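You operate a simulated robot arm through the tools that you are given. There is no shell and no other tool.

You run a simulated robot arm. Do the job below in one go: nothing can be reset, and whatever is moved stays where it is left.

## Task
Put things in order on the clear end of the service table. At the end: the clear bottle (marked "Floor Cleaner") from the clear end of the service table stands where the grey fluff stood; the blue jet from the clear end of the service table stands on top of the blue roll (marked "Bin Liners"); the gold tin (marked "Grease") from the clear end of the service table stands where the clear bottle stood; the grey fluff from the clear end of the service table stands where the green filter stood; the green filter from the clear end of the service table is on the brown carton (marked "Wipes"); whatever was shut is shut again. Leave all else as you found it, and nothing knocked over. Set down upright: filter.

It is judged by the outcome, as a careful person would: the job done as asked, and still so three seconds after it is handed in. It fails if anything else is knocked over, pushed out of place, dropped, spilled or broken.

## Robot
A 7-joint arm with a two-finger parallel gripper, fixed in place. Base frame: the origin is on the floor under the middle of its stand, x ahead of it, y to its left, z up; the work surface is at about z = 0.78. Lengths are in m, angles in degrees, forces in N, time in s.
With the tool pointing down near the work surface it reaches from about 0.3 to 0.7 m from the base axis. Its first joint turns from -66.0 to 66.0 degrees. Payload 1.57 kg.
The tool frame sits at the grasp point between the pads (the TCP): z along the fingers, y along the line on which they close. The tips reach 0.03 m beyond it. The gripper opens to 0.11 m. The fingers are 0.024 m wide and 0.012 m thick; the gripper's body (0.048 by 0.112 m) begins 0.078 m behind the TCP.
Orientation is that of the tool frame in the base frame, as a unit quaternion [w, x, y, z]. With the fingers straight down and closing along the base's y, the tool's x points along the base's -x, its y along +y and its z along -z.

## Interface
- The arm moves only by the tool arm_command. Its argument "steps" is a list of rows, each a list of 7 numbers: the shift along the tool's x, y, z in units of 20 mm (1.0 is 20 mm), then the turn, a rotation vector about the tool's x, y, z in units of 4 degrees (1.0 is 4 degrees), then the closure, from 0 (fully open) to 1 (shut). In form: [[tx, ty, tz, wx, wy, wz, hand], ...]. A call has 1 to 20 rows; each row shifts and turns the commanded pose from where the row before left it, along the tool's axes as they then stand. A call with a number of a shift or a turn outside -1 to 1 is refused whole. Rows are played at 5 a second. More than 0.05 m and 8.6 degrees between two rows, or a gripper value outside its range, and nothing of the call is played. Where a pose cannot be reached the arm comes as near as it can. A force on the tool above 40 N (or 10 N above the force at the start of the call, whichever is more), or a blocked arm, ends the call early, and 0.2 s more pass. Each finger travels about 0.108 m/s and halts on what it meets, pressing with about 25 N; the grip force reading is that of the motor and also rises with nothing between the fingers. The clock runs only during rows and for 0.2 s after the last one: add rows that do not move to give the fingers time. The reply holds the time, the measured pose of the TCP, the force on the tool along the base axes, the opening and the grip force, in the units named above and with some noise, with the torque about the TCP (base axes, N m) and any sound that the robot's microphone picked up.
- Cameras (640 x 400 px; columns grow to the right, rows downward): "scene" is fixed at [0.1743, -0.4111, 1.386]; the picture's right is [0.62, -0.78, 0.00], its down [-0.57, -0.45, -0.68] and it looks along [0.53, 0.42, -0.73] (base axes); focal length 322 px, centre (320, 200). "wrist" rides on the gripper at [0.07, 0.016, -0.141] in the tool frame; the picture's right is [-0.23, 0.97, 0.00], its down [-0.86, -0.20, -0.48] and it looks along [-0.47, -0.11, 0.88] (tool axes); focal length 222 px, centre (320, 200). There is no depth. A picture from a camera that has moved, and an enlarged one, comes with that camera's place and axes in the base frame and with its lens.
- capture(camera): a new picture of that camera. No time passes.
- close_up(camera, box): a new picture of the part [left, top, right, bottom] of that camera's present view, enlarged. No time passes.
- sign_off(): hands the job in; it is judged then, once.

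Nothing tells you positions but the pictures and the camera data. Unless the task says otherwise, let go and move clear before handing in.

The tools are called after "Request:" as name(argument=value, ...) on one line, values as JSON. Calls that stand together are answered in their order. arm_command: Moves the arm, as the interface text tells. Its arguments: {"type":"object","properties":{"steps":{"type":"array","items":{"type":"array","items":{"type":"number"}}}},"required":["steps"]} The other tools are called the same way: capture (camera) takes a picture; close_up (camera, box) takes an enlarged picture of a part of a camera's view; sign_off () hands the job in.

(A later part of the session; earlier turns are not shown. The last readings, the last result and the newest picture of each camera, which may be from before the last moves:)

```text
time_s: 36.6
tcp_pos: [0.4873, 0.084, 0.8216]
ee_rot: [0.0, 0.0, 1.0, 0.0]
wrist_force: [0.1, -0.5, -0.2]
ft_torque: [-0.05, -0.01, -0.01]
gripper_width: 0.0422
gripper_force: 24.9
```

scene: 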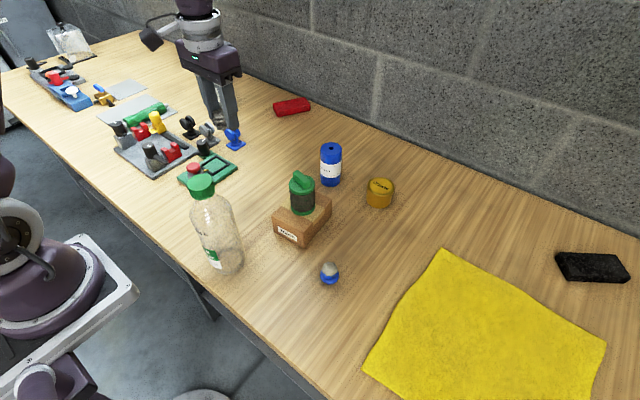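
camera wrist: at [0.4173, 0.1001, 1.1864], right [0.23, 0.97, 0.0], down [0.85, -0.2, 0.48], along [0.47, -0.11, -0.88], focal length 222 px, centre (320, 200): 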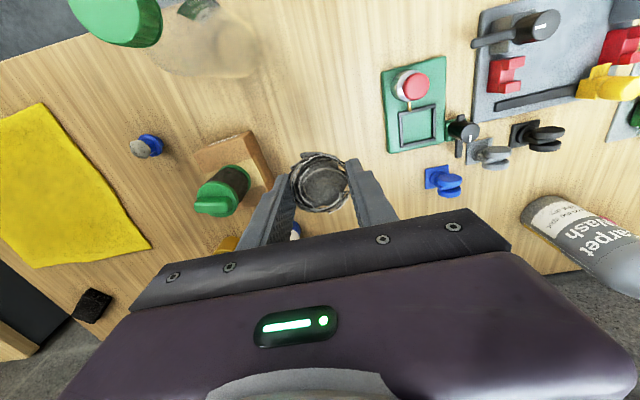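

Request:
arm_command(steps=[[0, 0, 0.12, 0, 0, 0, 0.7], [0, 0, 0.12, 0, 0, 0, 0.7], [0, 0, 0, 0, 0, 0, 0.7]])

Request:
close_up(camera="scene", box=[190, 130, 290, 215])

```text
time_s: 37.4
tcp_pos: [0.4875, 0.0837, 0.8159]
ee_rot: [0.0, 0.0, 1.0, 0.0]
wrist_force: [0.8, -0.6, -0.1]
ft_torque: [-0.02, 0.02, 0.0]
gripper_width: 0.0425
gripper_force: 25.0
```

```text
4.71 times, centred on (240, 172) of scene
camera zoom: at [0.1743, -0.4111, 1.386], right [0.62, -0.78, 0.0], down [-0.57, -0.45, -0.68], along [0.53, 0.42, -0.73], focal length 1516 px, centre (696, 329)
```

zoom: 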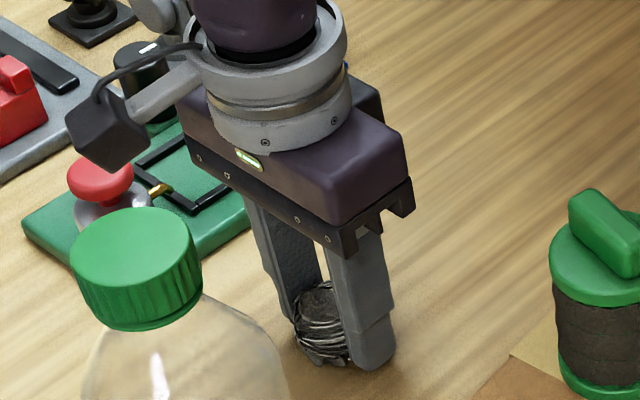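

Request:
arm_command(steps=[[0, 0, 0.06, 0, 0, 0, 0.7], [0, 0, 0, 0, 0, 0, 0.7]])

```text
time_s: 38.0
tcp_pos: [0.4874, 0.0841, 0.8165]
ee_rot: [0.001, 0.0, 1.0, 0.001]
wrist_force: [-1.5, -0.4, 6.8]
ft_torque: [-0.02, 0.04, 0.01]
gripper_width: 0.0422
gripper_force: 25.3
```

Light contact with the table (about 7 N). I release the fluff.

Request:
arm_command(steps=[[0, 0, 0, 0, 0, 0, 0.6], [0, 0, 0, 0, 0, 0, 0.4], [0, 0, 0, 0, 0, 0, 0.2], [0, 0, 0, 0, 0, 0, 0], [0, 0, 0, 0, 0, 0, 0]])

Request:
capture(camera="wrist")

Request:
close_up(camera="scene", box=[190, 130, 290, 215])

```text
time_s: 39.2
tcp_pos: [0.487, 0.0839, 0.8155]
ee_rot: [0.0, 0.0, 1.0, 0.0]
wrist_force: [-0.7, 0.0, -0.2]
ft_torque: [-0.02, 0.04, 0.01]
gripper_width: 0.1102
gripper_force: 0.1
```

```text
taken
camera wrist: at [0.417, 0.1, 0.956], right [0.23, 0.97, 0.0], down [0.86, -0.2, 0.48], along [0.47, -0.11, -0.88], focal length 222 px, centre (320, 200)
```

wrist: 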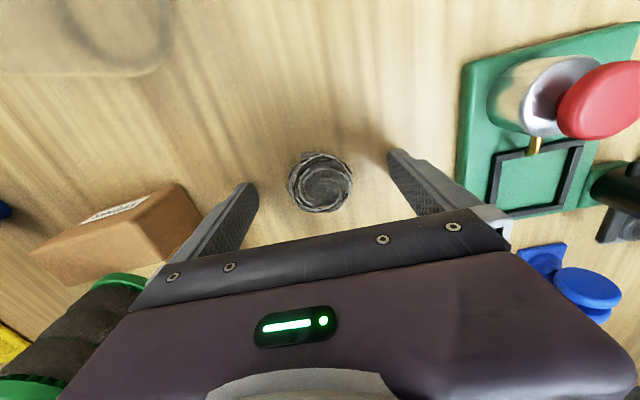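

```text
4.71 times, centred on (240, 172) of scene
camera zoom: at [0.1743, -0.4111, 1.386], right [0.62, -0.78, 0.0], down [-0.57, -0.45, -0.68], along [0.53, 0.42, -0.73], focal length 1516 px, centre (696, 329)
```

zoom: 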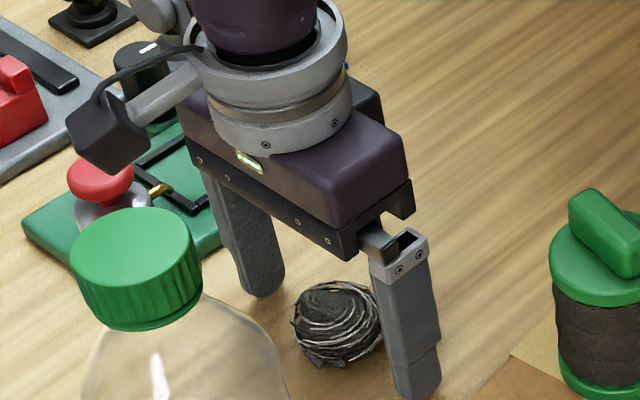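

The fluff is in the filter's old place. The bottle's new spot would crowd the tin, so I'll park the tin elsewhere first. I lift now and go toward the tin.

Request:
arm_command(steps=[[0, 0, -1, 0, 0, 0, 0], [0, 0, -1, 0, 0, 0, 0], [0, 0, -1, 0, 0, 0, 0], [0, 0, -1, 0, 0, 0, 0], [0, 0, -1, 0, 0, 0, 0], [0, 0, -1, 0, 0, 0, 0], [0, 0, -1, 0, 0, 0, 0], [0, 0, -1, 0, 0, 0, 0], [0, 0, -1, 0, 0, 0, 0], [0, 0, -1, 0, 0, 0, 0], [0, 0, -1, 0, 0, 0, 0], [0, 0, -1, 0, 0, 0, 0], [0, 0, 0, 0, 0, 0, 0]])

Request:
capture(camera="scene")

```text
time_s: 42.0
tcp_pos: [0.4878, 0.0836, 1.0561]
ee_rot: [0.0, 0.0, 1.0, 0.0]
wrist_force: [0.2, 0.7, -0.6]
ft_torque: [-0.05, 0.01, -0.01]
gripper_width: 0.11
gripper_force: 0.1
```

```text
taken
```

scene: 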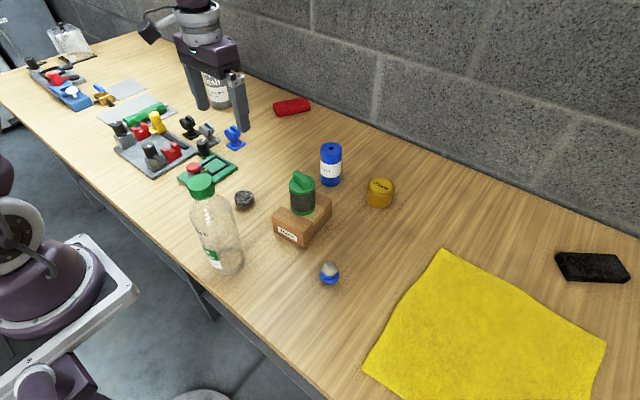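

Request:
arm_command(steps=[[-0.62, -0.93, 0, 0, 0, 0, 0], [-0.62, -0.93, 0, 0, 0, 0, 0], [-0.62, -0.93, 0, 0, 0, 0, 0], [-0.62, -0.93, 0, 0, 0, 0, 0], [-0.62, -0.93, 0, 0, 0, 0, 0], [-0.62, -0.93, 0, 0, 0, 0, 0], [-0.62, -0.93, 0, 0, 0, 0, 0], [-0.62, -0.93, 0, 0, 0, 0, 0], [-0.62, -0.93, 0, 0, 0, 0, 0], [-0.62, -0.93, 0, 0, 0, 0, 0], [-0.62, -0.93, 0, 0, 0, 0, 0], [-0.62, -0.93, 0, 0, 0, 0, 0], [-0.62, -0.93, 0, 0, 0, 0, 0], [-0.62, -0.93, 0, 0, 0, 0, 0], [0, 0, 1, 0, 0, 0, 0], [0, 0, 1, 0, 0, 0, 0], [0, 0, 1, 0, 0, 0, 0], [0, 0, 0, 0, 0, 0, 0]])

Request:
capture(camera="wrist")

Request:
close_up(camera="wrist", box=[250, 90, 410, 200])

```text
time_s: 45.8
tcp_pos: [0.6465, -0.1649, 0.9953]
ee_rot: [0.0, 0.0, 1.0, 0.0]
wrist_force: [0.6, 0.7, -0.1]
ft_torque: [0.02, -0.04, -0.01]
gripper_width: 0.11
gripper_force: 0.0
out of reach, approached as far as the arm can: row 14
```

```text
taken
camera wrist: at [0.5763, -0.1492, 1.1348], right [0.23, 0.97, 0.0], down [0.86, -0.2, 0.48], along [0.47, -0.11, -0.88], focal length 222 px, centre (320, 200)
```

wrist: 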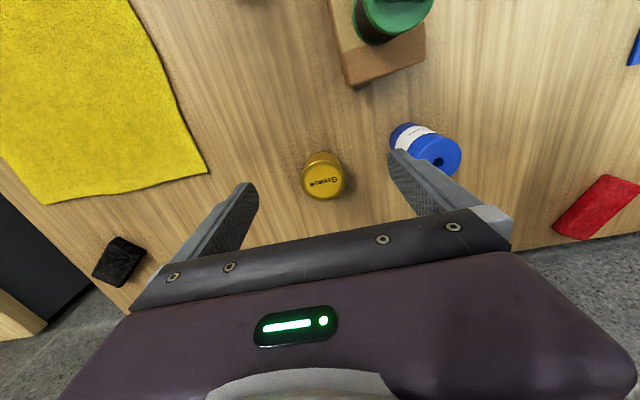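

```text
3.64 times, centred on (330, 145) of wrist
camera zoom: at [0.5763, -0.1492, 1.1348], right [0.23, 0.97, 0.0], down [0.86, -0.2, 0.48], along [0.47, -0.11, -0.88], focal length 808 px, centre (284, 400)
```

zoom: 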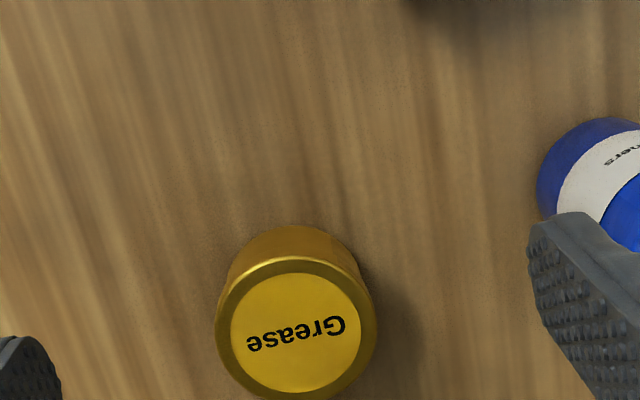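

The arm's vertical-tool reach ends short of the tin, which I place at (0.706, -0.176) with its lid at z≈0.833. I tilt the tool 20° outward and approach above it.

Request:
arm_command(steps=[[0, 0, 0, 0, -1, 0, 0], [0, 0, 0, 0, -1, 0, 0], [0, 0, 0, 0, -1, 0, 0], [0, 0, 0, 0, -1, 0, 0], [0, 0, 0, 0, -1, 0, 0], [0, 0, 0, 0, 0, 0, 0]])

Request:
capture(camera="wrist")

Request:
capture(camera="scene")

```text
time_s: 47.2
tcp_pos: [0.647, -0.1653, 0.9947]
ee_rot: [0.174, 0.001, 0.985, 0.0]
wrist_force: [0.2, -0.3, 0.7]
ft_torque: [-0.04, 0.01, 0.05]
gripper_width: 0.11
gripper_force: 0.1
```

```text
taken
camera wrist: at [0.5318, -0.1494, 1.103], right [0.21, 0.97, 0.08], down [0.64, -0.2, 0.74], along [0.74, -0.11, -0.67], focal length 222 px, centre (320, 200)
```

wrist: 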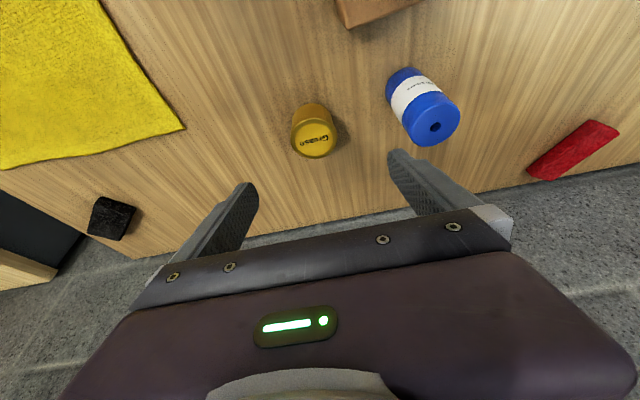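

```text
taken
```

scene: 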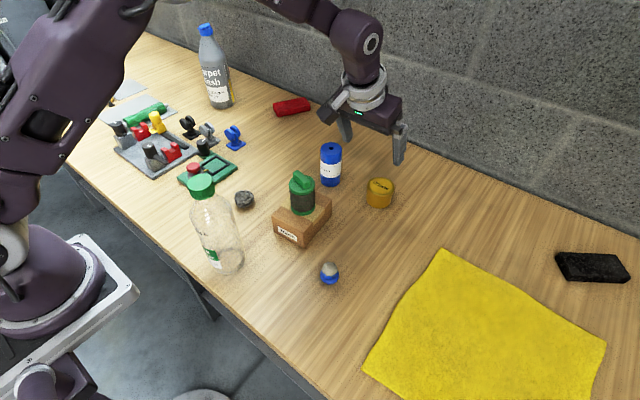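

The tilt went the right way. I now advance and lower to just above the tin.

Request:
arm_command(steps=[[-0.245, -0.11, 0.891, 0, 0, 0, 0], [-0.245, -0.11, 0.891, 0, 0, 0, 0], [-0.245, -0.11, 0.891, 0, 0, 0, 0], [-0.245, -0.11, 0.891, 0, 0, 0, 0], [-0.245, -0.11, 0.891, 0, 0, 0, 0], [0, 0, 0, 0, 0, 0, 0]])

Request:
capture(camera="wrist")

Request:
capture(camera="scene")

```text
time_s: 48.6
tcp_pos: [0.6993, -0.1772, 0.9181]
ee_rot: [0.174, -0.001, 0.985, 0.0]
wrist_force: [-0.3, 0.4, -0.4]
ft_torque: [0.02, 0.0, 0.0]
gripper_width: 0.11
gripper_force: 0.1
```

```text
taken
camera wrist: at [0.5852, -0.1607, 1.027], right [0.21, 0.97, 0.08], down [0.64, -0.2, 0.74], along [0.74, -0.11, -0.67], focal length 222 px, centre (320, 200)
```

wrist: 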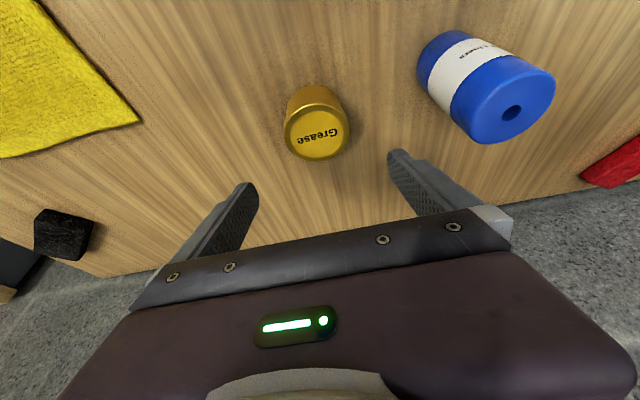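

```text
taken
```

scene: 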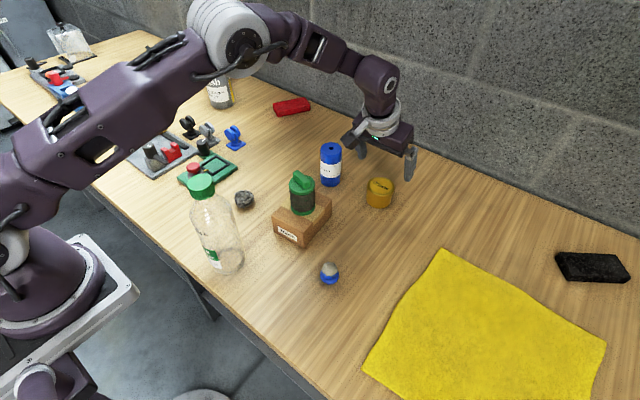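

The tin's lid centre reads (0.707, -0.1755). I lower the tilted fingers around it to z≈0.82.

Request:
arm_command(steps=[[0.23, 0.017, 0.96, 0, 0, 0, 0], [0.23, 0.017, 0.96, 0, 0, 0, 0], [0.23, 0.017, 0.96, 0, 0, 0, 0], [0.23, 0.017, 0.96, 0, 0, 0, 0], [0, 0, 0, 0, 0, 0, 0]])

Request:
capture(camera="wrist")

Request:
close_up(camera="scene", box=[310, 120, 430, 220])

```text
time_s: 49.8
tcp_pos: [0.7085, -0.1759, 0.8416]
ee_rot: [0.174, 0.0, 0.985, 0.0]
wrist_force: [0.5, 0.4, 0.0]
ft_torque: [-0.01, -0.02, -0.03]
gripper_width: 0.1101
gripper_force: 0.0
```

```text
taken
camera wrist: at [0.5937, -0.1595, 0.9489], right [0.21, 0.97, 0.08], down [0.64, -0.2, 0.74], along [0.74, -0.11, -0.67], focal length 222 px, centre (320, 200)
```

wrist: 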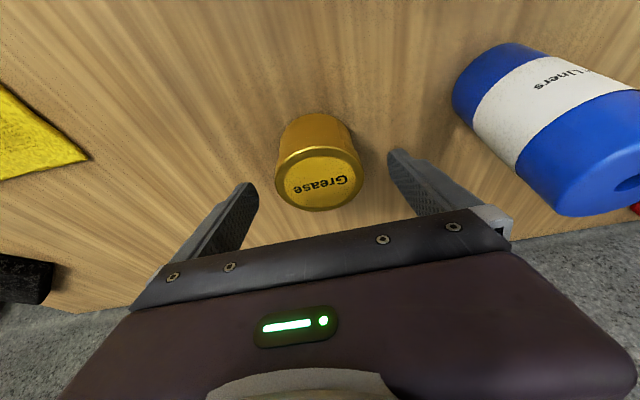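

```text
4.00 times, centred on (370, 170) of scene
camera zoom: at [0.1743, -0.4111, 1.386], right [0.62, -0.78, 0.0], down [-0.57, -0.45, -0.68], along [0.53, 0.42, -0.73], focal length 1288 px, centre (120, 320)
```

zoom: 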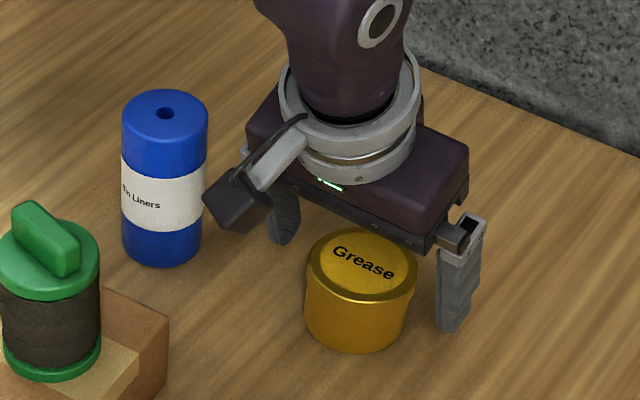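

Well aligned. One more step down, then close on the tin.

Request:
arm_command(steps=[[0.23, 0.02, 0.96, 0, 0, 0, 0], [0, 0, 0, 0, 0, 0, 0], [0, 0, 0, 0, 0, 0, 0.2], [0, 0, 0, 0, 0, 0, 0.35], [0, 0, 0, 0, 0, 0, 0.45], [0, 0, 0, 0, 0, 0, 0.55], [0, 0, 0, 0, 0, 0, 0.55]])

Request:
capture(camera="wrist")

Request:
close_up(camera="scene", box=[310, 120, 430, 220])

```text
time_s: 51.4
tcp_pos: [0.7105, -0.1742, 0.8221]
ee_rot: [0.174, 0.0, 0.985, 0.0]
wrist_force: [0.6, -0.8, 0.3]
ft_torque: [0.02, -0.02, -0.01]
gripper_width: 0.0669
gripper_force: 24.5
```

```text
taken
camera wrist: at [0.5959, -0.1587, 0.9297], right [0.21, 0.97, 0.08], down [0.64, -0.2, 0.74], along [0.74, -0.11, -0.67], focal length 222 px, centre (320, 200)
```

wrist: 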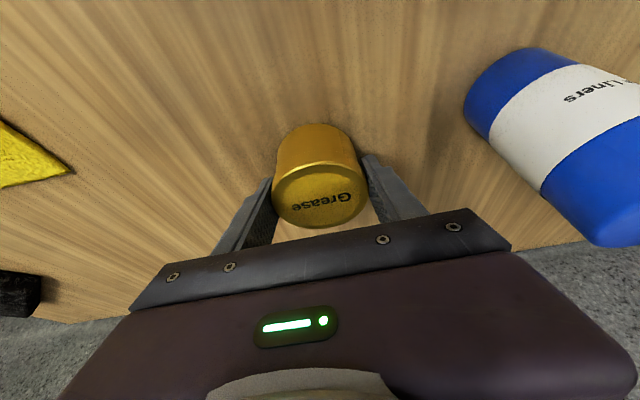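

```text
4.00 times, centred on (370, 170) of scene
camera zoom: at [0.1743, -0.4111, 1.386], right [0.62, -0.78, 0.0], down [-0.57, -0.45, -0.68], along [0.53, 0.42, -0.73], focal length 1288 px, centre (120, 320)
```

zoom: 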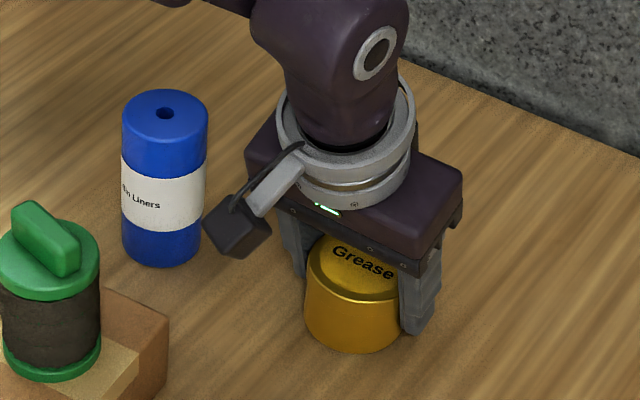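

The tin is gripped (0.067 wide). I lift it straight up first and check it stays level.

Request:
arm_command(steps=[[-0.155, 0, -0.42, 0, 0, 0, 0.55], [-0.308, 0, -0.846, 0, 0, 0, 0.55], [-0.308, 0, -0.846, 0, 0, 0, 0.55], [-0.308, 0, -0.846, 0, 0, 0, 0.55], [0, 0, 0, 0, 0, 0, 0.55]])

Request:
capture(camera="wrist")

Request:
close_up(camera="scene", box=[310, 120, 430, 220])

```text
time_s: 52.6
tcp_pos: [0.7086, -0.1752, 0.8848]
ee_rot: [0.174, 0.001, 0.985, -0.001]
wrist_force: [-0.1, -0.2, -2.0]
ft_torque: [-0.02, -0.03, 0.02]
gripper_width: 0.067
gripper_force: 24.9
```

```text
taken
camera wrist: at [0.5958, -0.1586, 0.9929], right [0.21, 0.97, 0.08], down [0.64, -0.2, 0.74], along [0.74, -0.11, -0.67], focal length 222 px, centre (320, 200)
```

wrist: 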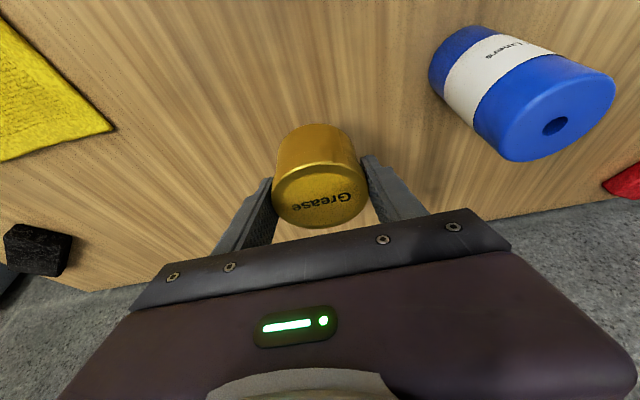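

```text
4.00 times, centred on (370, 170) of scene
camera zoom: at [0.1743, -0.4111, 1.386], right [0.62, -0.78, 0.0], down [-0.57, -0.45, -0.68], along [0.53, 0.42, -0.73], focal length 1288 px, centre (120, 320)
```

zoom: 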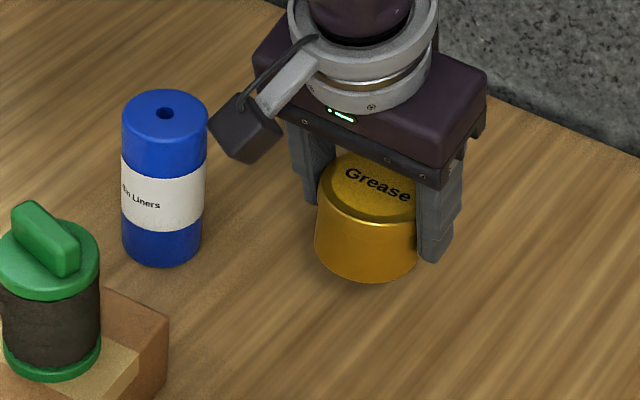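

The tin hangs level and firm. I bring it inward and up, then sideways over to the free patch near (0.61, 0.06) to park it.

Request:
arm_command(steps=[[0.228, 0, -0.982, 0, 0, 0, 0.55], [0.228, 0, -0.982, 0, 0, 0, 0.55], [0.228, 0, -0.982, 0, 0, 0, 0.55], [0.228, 0, -0.982, 0, 0, 0, 0.55], [0.228, 0, -0.982, 0, 0, 0, 0.55], [0.228, 0, -0.982, 0, 0, 0, 0.55], [0.228, 0, -0.982, 0, 0, 0, 0.55], [0.228, 0, -0.982, 0, 0, 0, 0.55], [0, 0, 0, 0, 0, 0, 0.55]])

Request:
capture(camera="scene")

```text
time_s: 54.6
tcp_pos: [0.6215, -0.1741, 1.0193]
ee_rot: [0.174, 0.0, 0.985, 0.0]
wrist_force: [-0.6, 0.1, -1.5]
ft_torque: [-0.01, 0.02, -0.03]
gripper_width: 0.0668
gripper_force: 24.9
```

```text
taken
```

scene: 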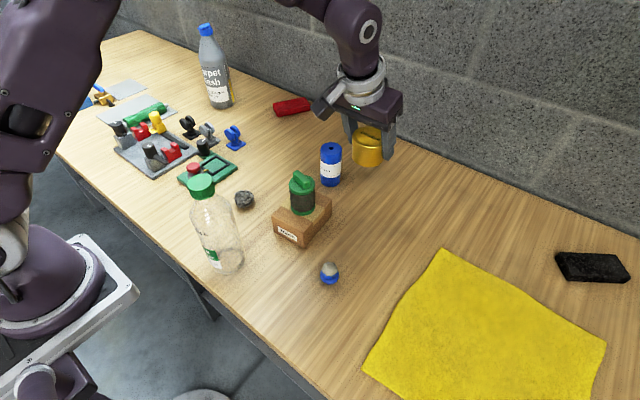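

Request:
arm_command(steps=[[0.029, 0.98, -0.0107, 0, 0, 0, 0.55], [0.029, 0.98, -0.0107, 0, 0, 0, 0.55], [0.029, 0.98, -0.0107, 0, 0, 0, 0.55], [0.029, 0.98, -0.0107, 0, 0, 0, 0.55], [0.029, 0.98, -0.0107, 0, 0, 0, 0.55], [0.029, 0.98, -0.0107, 0, 0, 0, 0.55], [0.029, 0.98, -0.0107, 0, 0, 0, 0.55], [0.029, 0.98, -0.0107, 0, 0, 0, 0.55], [0.029, 0.98, -0.0107, 0, 0, 0, 0.55], [0.029, 0.98, -0.0107, 0, 0, 0, 0.55], [0.029, 0.98, -0.0107, 0, 0, 0, 0.55], [0.029, 0.98, -0.0107, 0, 0, 0, 0.55], [0, 0, 0, 0, 0, 0, 0.55]])

Request:
capture(camera="scene")

Request:
capture(camera="wrist")

```text
time_s: 57.4
tcp_pos: [0.6144, 0.0608, 1.0206]
ee_rot: [0.173, -0.001, 0.985, 0.0]
wrist_force: [0.2, 0.3, -1.1]
ft_torque: [-0.02, -0.02, -0.02]
gripper_width: 0.0669
gripper_force: 25.2
```

```text
taken
```

scene: 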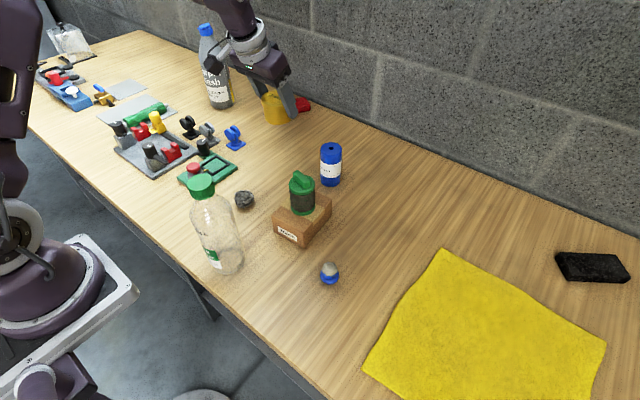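

```text
taken
camera wrist: at [0.5003, 0.0772, 1.1274], right [0.21, 0.97, 0.08], down [0.64, -0.2, 0.74], along [0.74, -0.11, -0.67], focal length 222 px, centre (320, 200)
```

wrist: 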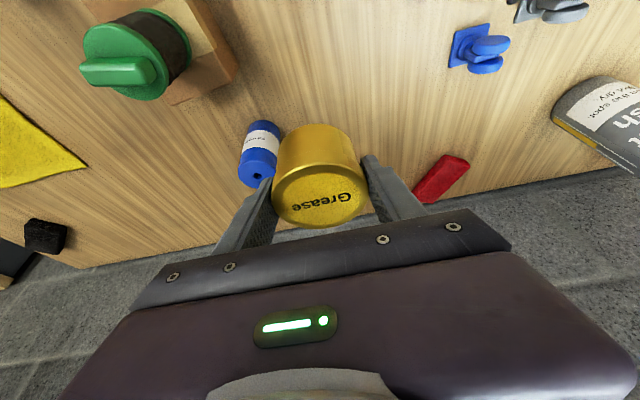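

The patch below is clear. I lower the tin straight down.

Request:
arm_command(steps=[[0.32, 0, 0.879, 0, 0, 0, 0.55], [0.32, 0, 0.879, 0, 0, 0, 0.55], [0.32, 0, 0.879, 0, 0, 0, 0.55], [0.32, 0, 0.879, 0, 0, 0, 0.55], [0.32, 0, 0.879, 0, 0, 0, 0.55], [0.32, 0, 0.879, 0, 0, 0, 0.55], [0.32, 0, 0.879, 0, 0, 0, 0.55], [0.32, 0, 0.879, 0, 0, 0, 0.55], [0.32, 0, 0.879, 0, 0, 0, 0.55], [0.32, 0, 0.879, 0, 0, 0, 0.55], [0, 0, 0, 0, 0, 0, 0.55]])

Request:
capture(camera="scene")

```text
time_s: 59.8
tcp_pos: [0.6135, 0.0599, 0.8318]
ee_rot: [0.174, 0.001, 0.985, 0.0]
wrist_force: [0.2, -0.3, -2.5]
ft_torque: [-0.01, 0.0, 0.0]
gripper_width: 0.0669
gripper_force: 24.8
```

```text
taken
```

scene: 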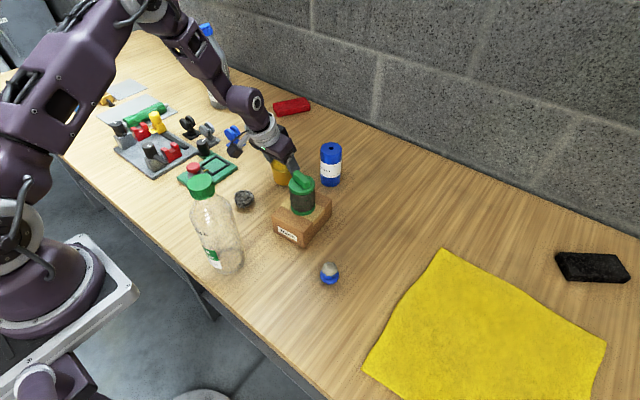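

Request:
arm_command(steps=[[0.05, 0, 0.14, 0, 0, 0, 0.55], [0.05, 0, 0.14, 0, 0, 0, 0.55], [0.03, 0, 0.09, 0, 0, 0, 0.55], [0, 0, 0, 0, 0, 0, 0.55]])

```text
time_s: 60.8
tcp_pos: [0.6135, 0.0604, 0.823]
ee_rot: [0.173, 0.0, 0.985, -0.001]
wrist_force: [-1.2, -1.0, -2.7]
ft_torque: [-0.01, 0.0, -0.01]
gripper_width: 0.0667
gripper_force: 24.6
```

Request:
arm_command(steps=[[0.02, 0, 0.055, 0, 0, 0, 0.55], [0.02, 0, 0.055, 0, 0, 0, 0.55], [0, 0, 0, 0, 0, 0, 0.55]])

```text
time_s: 61.6
tcp_pos: [0.6146, 0.0598, 0.822]
ee_rot: [0.173, 0.0, 0.985, 0.0]
wrist_force: [-0.1, 0.4, -1.7]
ft_torque: [0.01, 0.04, -0.02]
gripper_width: 0.067
gripper_force: 24.8
```

Request:
arm_command(steps=[[0.02, 0, 0.055, 0, 0, 0, 0.55], [0, 0, 0, 0, 0, 0, 0.55]])

```text
time_s: 62.2
tcp_pos: [0.6141, 0.0604, 0.8219]
ee_rot: [0.174, 0.0, 0.985, 0.0]
wrist_force: [-7.9, 0.0, 19.7]
ft_torque: [0.05, 0.37, -0.03]
gripper_width: 0.0668
gripper_force: 25.0
```

The tin is on the table. I relax the force slightly and open.

Request:
arm_command(steps=[[-0.012, 0, -0.035, 0, 0, 0, 0.55], [0, 0, 0, 0, 0, 0, 0.45], [0, 0, 0, 0, 0, 0, 0.3], [0, 0, 0, 0, 0, 0, 0.15], [0, 0, 0, 0, 0, 0, 0], [0, 0, 0, 0, 0, 0, 0]])

Request:
capture(camera="wrist")

Request:
close_up(camera="scene", box=[220, 110, 360, 220])

```text
time_s: 63.6
tcp_pos: [0.6137, 0.061, 0.8218]
ee_rot: [0.173, -0.001, 0.985, 0.0]
wrist_force: [0.0, -0.5, -0.9]
ft_torque: [0.02, -0.02, 0.01]
gripper_width: 0.1099
gripper_force: 0.1
```

```text
taken
camera wrist: at [0.5005, 0.0765, 0.9294], right [0.21, 0.97, 0.08], down [0.64, -0.2, 0.74], along [0.74, -0.11, -0.67], focal length 222 px, centre (320, 200)
```

wrist: 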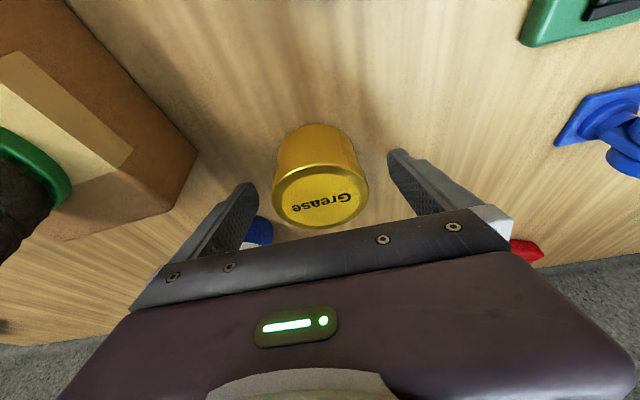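

```text
3.64 times, centred on (290, 165) of scene
camera zoom: at [0.1743, -0.4111, 1.386], right [0.62, -0.78, 0.0], down [-0.57, -0.45, -0.68], along [0.53, 0.42, -0.73], focal length 1171 px, centre (429, 327)
```

zoom: 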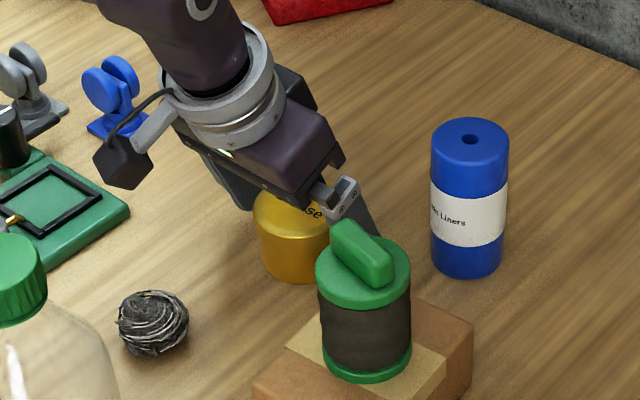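

The tin is parked at about (0.610, 0.060). I rise, level the tool again, and climb to bottle height.

Request:
arm_command(steps=[[-0.32, 0, -0.879, 0, 0, 0, 0], [-0.32, 0, -0.879, 0, 0, 0, 0], [-0.32, 0, -0.879, 0, 0, 0, 0], [-0.32, 0, -0.879, 0, 0, 0, 0], [-0.32, 0, -0.879, 0, 0, 0, 0], [-0.32, 0, -0.879, 0, 0, 0, 0], [-0.32, 0, -0.879, 0, 0, 0, 0], [-0.32, 0, -0.879, 0, 0, 0, 0], [-0.32, 0, -0.879, 0, 0, 0, 0], [-0.32, 0, -0.879, 0, 0, 0, 0], [-0.32, 0, -0.879, 0, 0, 0, 0], [0, 0, 0, 0, 1, 0, 0], [0, 0, 0, 0, 1, 0, 0], [0, 0, 0, 0, 1, 0, 0], [0, 0, 0, 0, 1, 0, 0], [0, 0, 0, 0, 1, 0, 0], [0, 0, 0, 0, 0, 0, 0]])

Request:
capture(camera="scene")

```text
time_s: 67.2
tcp_pos: [0.6151, 0.0607, 1.0283]
ee_rot: [-0.002, 0.0, 1.0, 0.0]
wrist_force: [0.6, 0.5, 0.1]
ft_torque: [0.0, -0.02, 0.0]
gripper_width: 0.11
gripper_force: 0.0
```

```text
taken
```

scene: 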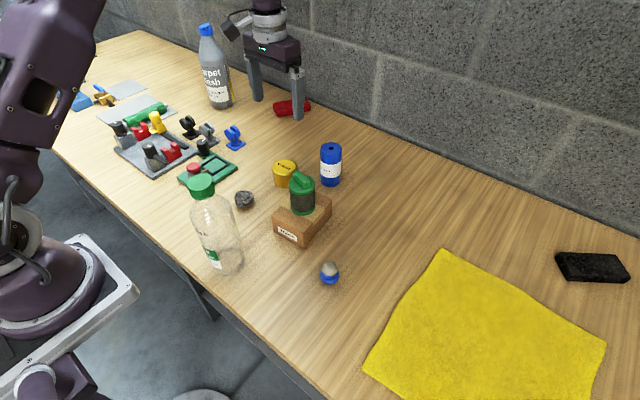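

Request:
arm_command(steps=[[0, 0, -1, 0, 0, 0, 0], [0, 0, -1, 0, 0, 0, 0], [0, 0, -1, 0, 0, 0, 0], [0, 0, -1, 0, 0, 0, 0], [0.97, -0.288, 0, 0, 0, 0, 0], [0.97, -0.288, 0, 0, 0, 0, 0], [0.97, -0.288, 0, 0, 0, 0, 0], [0.97, -0.288, 0, 0, 0, 0, 0], [0.97, -0.288, 0, 0, 0, 0, 0], [0.97, -0.288, 0, 0, 0, 0, 0], [0.97, -0.288, 0, 0, 0, 0, 0], [0.97, -0.288, 0, 0, 0, 0, 0], [0.97, -0.288, 0, 0, 0, 0, 0], [0.97, -0.288, 0, 0, 0, 0, 0], [0.97, -0.288, 0, 0, 0, 0, 0], [0.97, -0.288, 0, 0, 0, 0, 0], [0.97, -0.288, 0, 0, 0, 0, 0], [0, 0, 0, 0, 0, 0, 0]])

Request:
capture(camera="wrist")

Request:
capture(camera="scene")

```text
time_s: 71.0
tcp_pos: [0.3626, -0.015, 1.1083]
ee_rot: [0.0, 0.001, 1.0, 0.0]
wrist_force: [-0.2, -0.4, 0.4]
ft_torque: [0.04, -0.01, 0.01]
gripper_width: 0.1101
gripper_force: 0.1
```

```text
taken
camera wrist: at [0.2933, 0.0011, 1.2481], right [0.23, 0.97, 0.0], down [0.85, -0.2, 0.48], along [0.47, -0.11, -0.88], focal length 222 px, centre (320, 200)
```

wrist: 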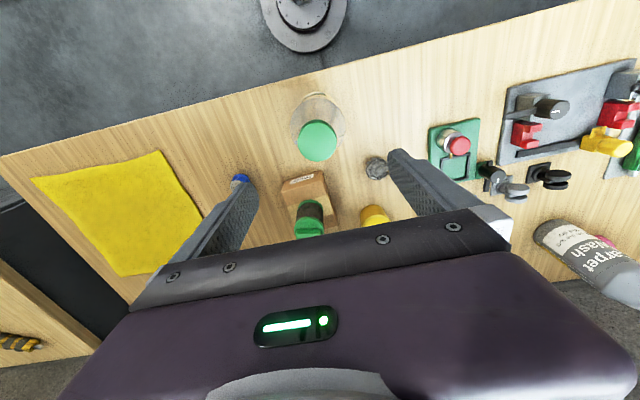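

```text
taken
```

scene: 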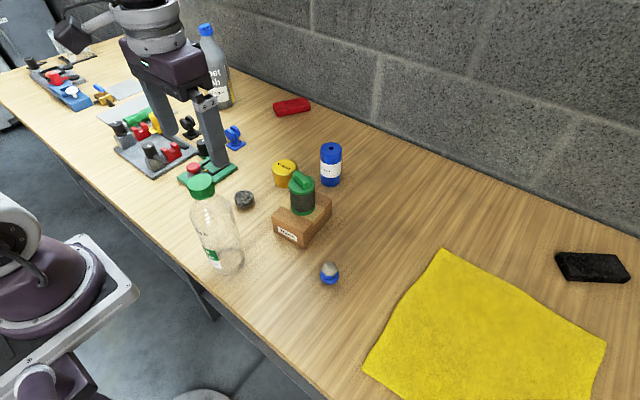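

The bottle cap is visible just below the gripper. I'll zoom in to centre on it.

Request:
close_up(camera="wrist", box=[270, 80, 370, 180])

Request:
close_up(camera="scene", box=[170, 165, 260, 280])

```text
4.00 times, centred on (320, 130) of wrist
camera zoom: at [0.2933, 0.0011, 1.2481], right [0.23, 0.97, 0.0], down [0.85, -0.2, 0.48], along [0.47, -0.11, -0.88], focal length 888 px, centre (320, 480)
```

zoom: 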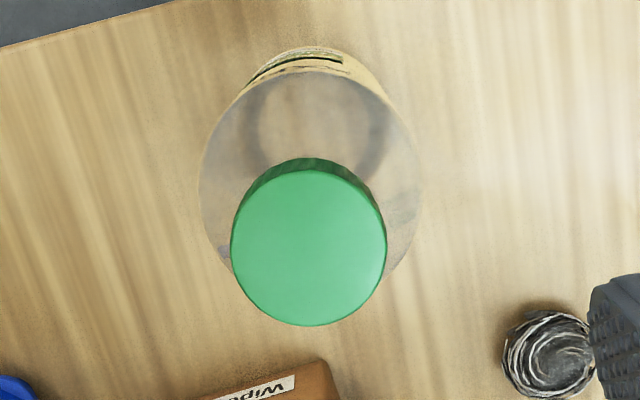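

```text
3.48 times, centred on (215, 222) of scene
camera zoom: at [0.1743, -0.4111, 1.386], right [0.62, -0.78, 0.0], down [-0.57, -0.45, -0.68], along [0.53, 0.42, -0.73], focal length 1120 px, centre (685, 122)
```

zoom: 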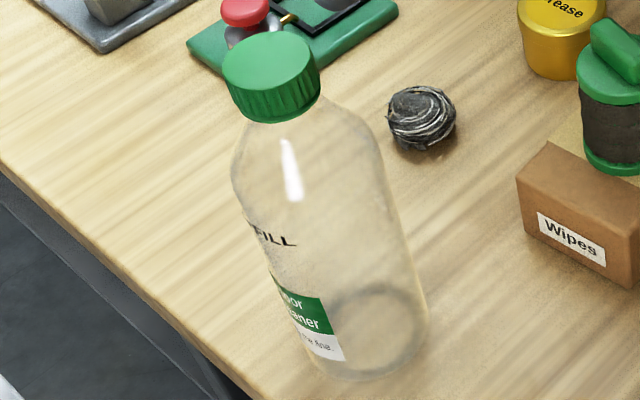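

The cap centre is about (0.350, -0.015) with its top at z≈1.014 and width ≈0.044. I centre, lower partly, and re-check.

Request:
arm_command(steps=[[0.63, 0, 0, 0, 0, 0, 0], [0, 0, 0.8, 0, 0, 0, 0], [0, 0, 0.8, 0, 0, 0, 0], [0, 0, 0.8, 0, 0, 0, 0], [0, 0, 0, 0, 0, 0, 0]])

Request:
close_up(camera="wrist", box=[220, 90, 420, 230])

Request:
close_up(camera="scene", box=[150, 130, 270, 280])

```text
time_s: 72.2
tcp_pos: [0.3503, -0.0144, 1.0598]
ee_rot: [0.0, 0.0, 1.0, 0.0]
wrist_force: [0.5, 0.4, 0.3]
ft_torque: [0.01, 0.03, 0.01]
gripper_width: 0.1101
gripper_force: 0.1
```

```text
2.86 times, centred on (320, 160) of wrist
camera zoom: at [0.2803, 0.0013, 1.1999], right [0.23, 0.97, 0.0], down [0.86, -0.2, 0.48], along [0.47, -0.11, -0.88], focal length 635 px, centre (320, 314)
```

zoom: 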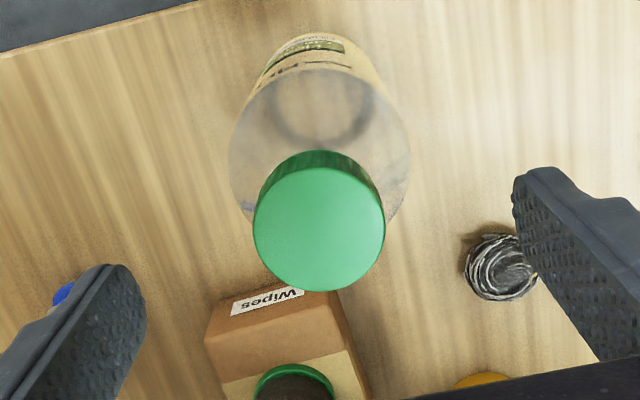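

```text
2.67 times, centred on (210, 205) of scene
camera zoom: at [0.1743, -0.4111, 1.386], right [0.62, -0.78, 0.0], down [-0.57, -0.45, -0.68], along [0.53, 0.42, -0.73], focal length 859 px, centre (613, 187)
```

zoom: 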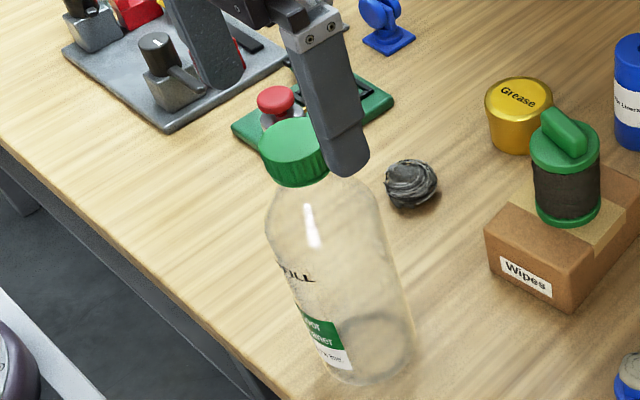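

Aligned with the cap. I lower to cap height and close on it.

Request:
arm_command(steps=[[0, 0, 0.85, 0, 0, 0, 0], [0, 0, 0.85, 0, 0, 0, 0], [0, 0, 0.8, 0, 0, 0, 0], [0, 0, 0, 0, 0, 0, 0]])

Request:
close_up(camera="scene", box=[150, 130, 270, 280])

Request:
close_up(camera="wrist", box=[220, 90, 420, 230])

```text
time_s: 73.2
tcp_pos: [0.3496, -0.0139, 1.0105]
ee_rot: [0.0, 0.001, 1.0, 0.0]
wrist_force: [0.3, 0.1, 0.5]
ft_torque: [-0.01, -0.01, 0.01]
gripper_width: 0.11
gripper_force: 0.1
```

```text
2.67 times, centred on (210, 205) of scene
camera zoom: at [0.1743, -0.4111, 1.386], right [0.62, -0.78, 0.0], down [-0.57, -0.45, -0.68], along [0.53, 0.42, -0.73], focal length 859 px, centre (613, 187)
```

zoom: 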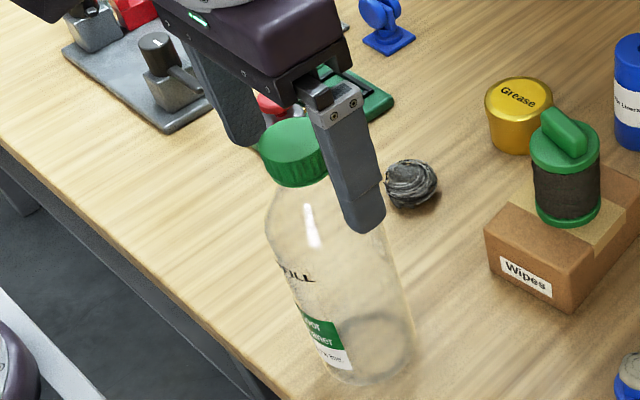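

```text
2.86 times, centred on (320, 160) of wrist
camera zoom: at [0.2801, 0.0016, 1.1498], right [0.23, 0.97, 0.0], down [0.86, -0.2, 0.48], along [0.47, -0.11, -0.88], focal length 635 px, centre (320, 314)
```

zoom: 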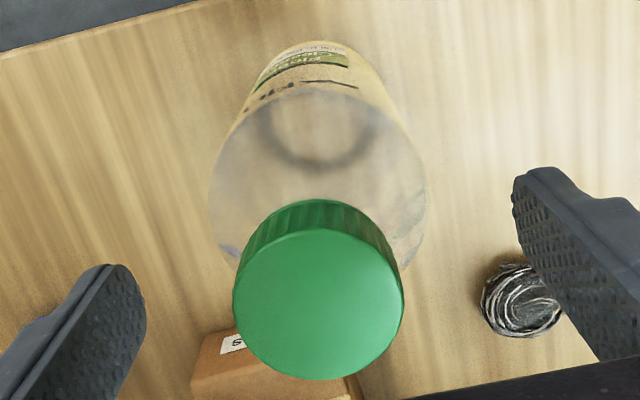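

Request:
arm_command(steps=[[0, 0, 0, 0, 0, 0, 0.3], [0, 0, 0, 0, 0, 0, 0.5], [0, 0, 0, 0, 0, 0, 0.58], [0, 0, 0, 0, 0, 0, 0.65], [0, 0, 0, 0, 0, 0, 0.75], [0, 0, 0, 0, 0, 0, 0.75]])

Request:
close_up(camera="scene", box=[150, 130, 270, 280])

Request:
close_up(camera="wrist", box=[220, 90, 420, 230])

```text
time_s: 74.6
tcp_pos: [0.3499, -0.0137, 1.0097]
ee_rot: [0.0, 0.0, 1.0, 0.0]
wrist_force: [-0.1, 0.4, -1.3]
ft_torque: [0.0, 0.01, 0.01]
gripper_width: 0.0426
gripper_force: 25.4
```

```text
2.67 times, centred on (210, 205) of scene
camera zoom: at [0.1743, -0.4111, 1.386], right [0.62, -0.78, 0.0], down [-0.57, -0.45, -0.68], along [0.53, 0.42, -0.73], focal length 859 px, centre (613, 187)
```

zoom: 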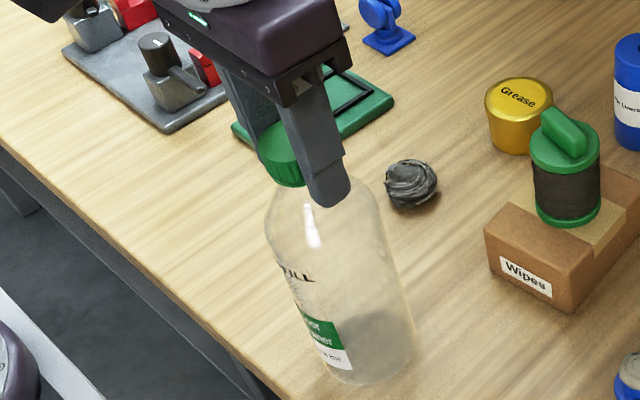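

```text
2.86 times, centred on (320, 160) of wrist
camera zoom: at [0.2801, 0.0015, 1.15], right [0.23, 0.97, 0.0], down [0.86, -0.2, 0.48], along [0.47, -0.11, -0.88], focal length 635 px, centre (320, 314)
```

zoom: 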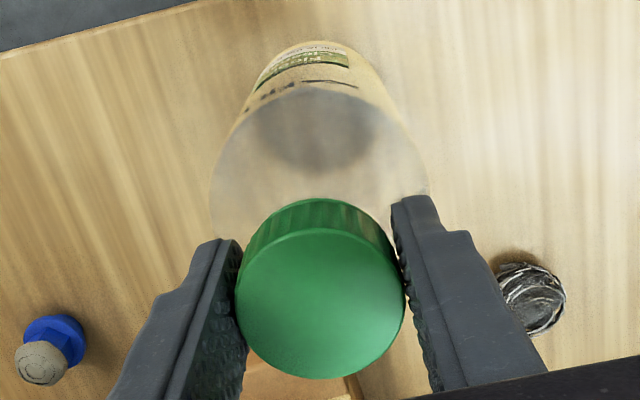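

The cap is held firmly (0.0426), and the bottle stood at (0.350, -0.014), so that is the tin's goal. I lift slowly and check the bottle hangs straight.

Request:
arm_command(steps=[[0, 0, -0.25, 0, 0, 0, 0.75], [0, 0, -0.5, 0, 0, 0, 0.75], [0, 0, -0.5, 0, 0, 0, 0.75], [0, 0, -0.5, 0, 0, 0, 0.75], [0, 0, 0, 0, 0, 0, 0.75]])

Request:
capture(camera="scene")

Request:
close_up(camera="wrist", box=[220, 90, 420, 230])

```text
time_s: 75.8
tcp_pos: [0.3487, -0.0138, 1.0443]
ee_rot: [0.0, 0.0, 1.0, 0.0]
wrist_force: [0.7, 0.0, -0.9]
ft_torque: [-0.01, 0.02, -0.02]
gripper_width: 0.0423
gripper_force: 24.8
```

```text
taken
```

scene: 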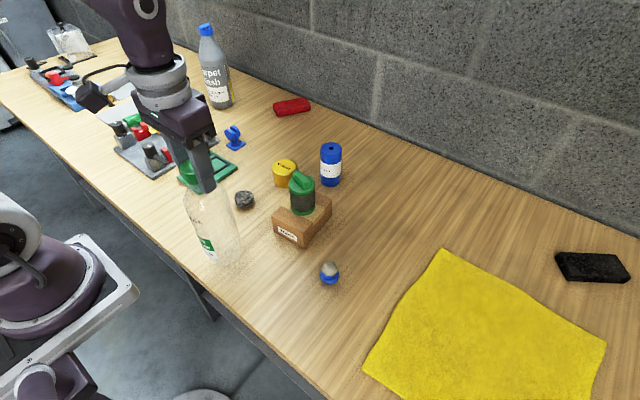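

```text
2.86 times, centred on (320, 160) of wrist
camera zoom: at [0.28, 0.0015, 1.185], right [0.23, 0.97, 0.0], down [0.86, -0.2, 0.48], along [0.47, -0.11, -0.88], focal length 635 px, centre (320, 314)
```

zoom: 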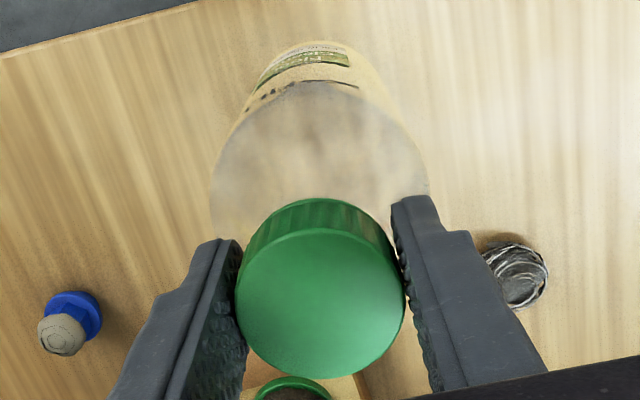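

The bottle hangs upright and is light. I raise it more and carry it along a path between the carton and jet.

Request:
arm_command(steps=[[0, 0, -0.64, 0, 0, 0, 0.75], [0, 0, -0.64, 0, 0, 0, 0.75], [0, 0, -0.64, 0, 0, 0, 0.75], [0, 0, -0.64, 0, 0, 0, 0.75], [-0.42, -0.61, 0, 0, 0, 0, 0.75], [-0.42, -0.61, 0, 0, 0, 0, 0.75], [-0.42, -0.61, 0, 0, 0, 0, 0.75], [-0.42, -0.61, 0, 0, 0, 0, 0.75], [-0.42, -0.61, 0, 0, 0, 0, 0.75], [-0.42, -0.61, 0, 0, 0, 0, 0.75], [-0.42, -0.61, 0, 0, 0, 0, 0.75], [-0.42, -0.61, 0, 0, 0, 0, 0.75], [-0.42, -0.61, 0, 0, 0, 0, 0.75], [-0.42, -0.61, 0, 0, 0, 0, 0.75], [-0.42, -0.61, 0, 0, 0, 0, 0.75], [-0.42, -0.61, 0, 0, 0, 0, 0.75], [0, 0, 0, 0, 0, 0, 0.75]])

Request:
capture(camera="scene")

```text
time_s: 79.4
tcp_pos: [0.4507, -0.1609, 1.0947]
ee_rot: [0.0, 0.0, 1.0, 0.0]
wrist_force: [0.3, -0.5, -0.3]
ft_torque: [0.01, 0.01, 0.05]
gripper_width: 0.0425
gripper_force: 24.7
```

```text
taken
```

scene: 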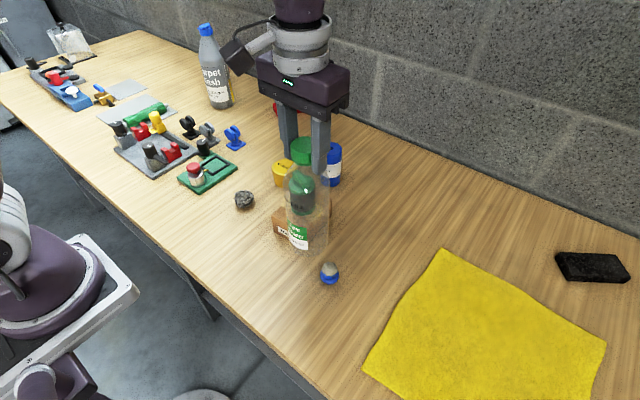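

Request:
arm_command(steps=[[-0.58, -0.3125, 0, 0, 0, 0, 0.75], [-0.58, -0.3125, 0, 0, 0, 0, 0.75], [-0.58, -0.3125, 0, 0, 0, 0, 0.75], [-0.58, -0.3125, 0, 0, 0, 0, 0.75], [-0.58, -0.3125, 0, 0, 0, 0, 0.75], [-0.58, -0.3125, 0, 0, 0, 0, 0.75], [-0.58, -0.3125, 0, 0, 0, 0, 0.75], [-0.58, -0.3125, 0, 0, 0, 0, 0.75], [-0.58, -0.3125, 0, 0, 0, 0, 0.75], [-0.58, -0.3125, 0, 0, 0, 0, 0.75], [-0.58, -0.3125, 0, 0, 0, 0, 0.75], [-0.58, -0.3125, 0, 0, 0, 0, 0.75], [0, 0, 0, 0, 0, 0, 0.75]])

Request:
capture(camera="scene")

Request:
capture(camera="wrist")

```text
time_s: 82.2
tcp_pos: [0.5897, -0.2352, 1.0947]
ee_rot: [-0.001, 0.0, 1.0, 0.0]
wrist_force: [0.0, 0.7, -0.6]
ft_torque: [-0.03, 0.01, -0.01]
gripper_width: 0.0428
gripper_force: 25.4
```

```text
taken
```

scene: 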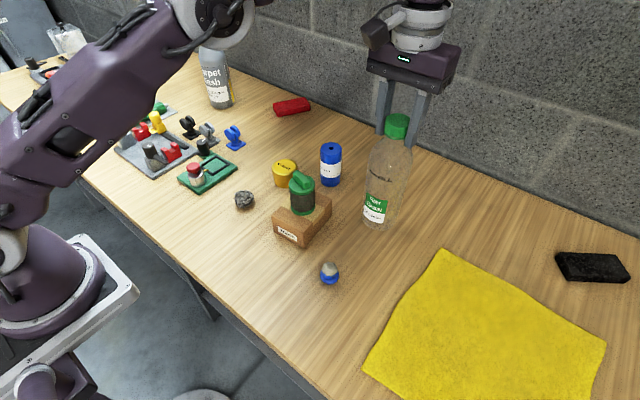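

```text
taken
camera wrist: at [0.5203, -0.2201, 1.2355], right [0.23, 0.97, 0.0], down [0.85, -0.2, 0.48], along [0.47, -0.11, -0.88], focal length 222 px, centre (320, 200)
```

wrist: 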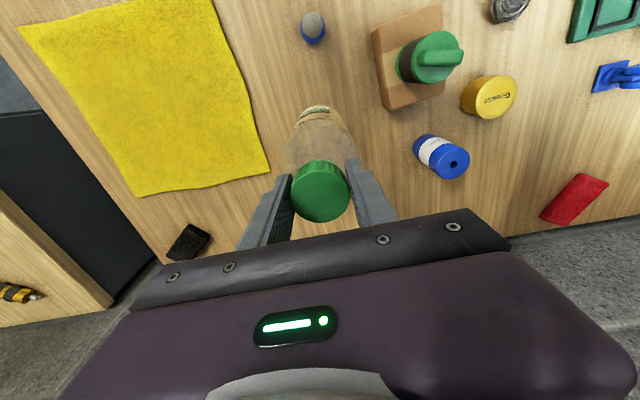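

The bottle is above the fluff's old spot. I lower it slowly.

Request:
arm_command(steps=[[0, 0, 0.5, 0, 0, 0, 0.75], [0, 0, 0.5, 0, 0, 0, 0.75], [0, 0, 0.5, 0, 0, 0, 0.75], [0, 0, 0.5, 0, 0, 0, 0.75], [0, 0, 0.5, 0, 0, 0, 0.75], [0, 0, 0.5, 0, 0, 0, 0.75], [0, 0, 0.5, 0, 0, 0, 0.75], [0, 0, 0.4, 0, 0, 0, 0.75], [0, 0, 0, 0, 0, 0, 0.75]])

Request:
close_up(camera="scene", box=[330, 100, 450, 260])

```text
time_s: 84.2
tcp_pos: [0.59, -0.2362, 1.0183]
ee_rot: [0.0, 0.0, 1.0, 0.0]
wrist_force: [0.4, -0.4, -0.8]
ft_torque: [0.0, 0.01, 0.0]
gripper_width: 0.0425
gripper_force: 25.3
```

```text
2.50 times, centred on (390, 180) of scene
camera zoom: at [0.1743, -0.4111, 1.386], right [0.62, -0.78, 0.0], down [-0.57, -0.45, -0.68], along [0.53, 0.42, -0.73], focal length 805 px, centre (145, 250)
```

zoom: 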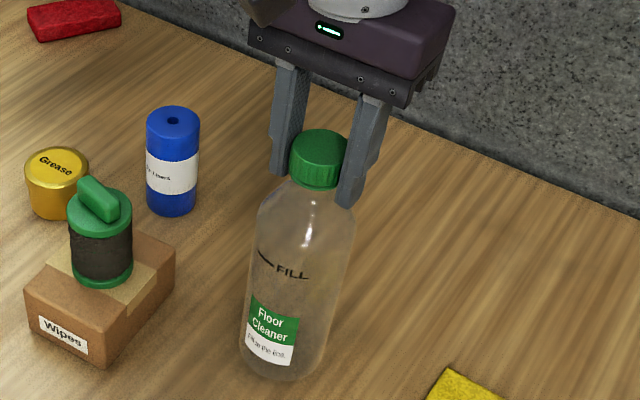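

Request:
arm_command(steps=[[0, 0, 0.12, 0, 0, 0, 0.75], [0, 0, 0.12, 0, 0, 0, 0.75], [0, 0, 0.08, 0, 0, 0, 0.75], [0, 0, 0, 0, 0, 0, 0.75]])

```text
time_s: 85.2
tcp_pos: [0.5895, -0.2365, 1.0116]
ee_rot: [0.0, 0.0, 1.0, 0.0]
wrist_force: [0.0, -0.2, -0.5]
ft_torque: [0.02, -0.02, 0.02]
gripper_width: 0.0421
gripper_force: 25.2
```

Request:
arm_command(steps=[[0, 0, 0.06, 0, 0, 0, 0.75], [0, 0, 0.03, 0, 0, 0, 0.75], [0, 0, 0, 0, 0, 0, 0.75]])

```text
time_s: 86.0
tcp_pos: [0.59, -0.2352, 1.0095]
ee_rot: [0.0, 0.0, 1.0, 0.0]
wrist_force: [-0.2, -0.8, 0.3]
ft_torque: [0.0, 0.04, 0.0]
gripper_width: 0.0424
gripper_force: 25.0
```

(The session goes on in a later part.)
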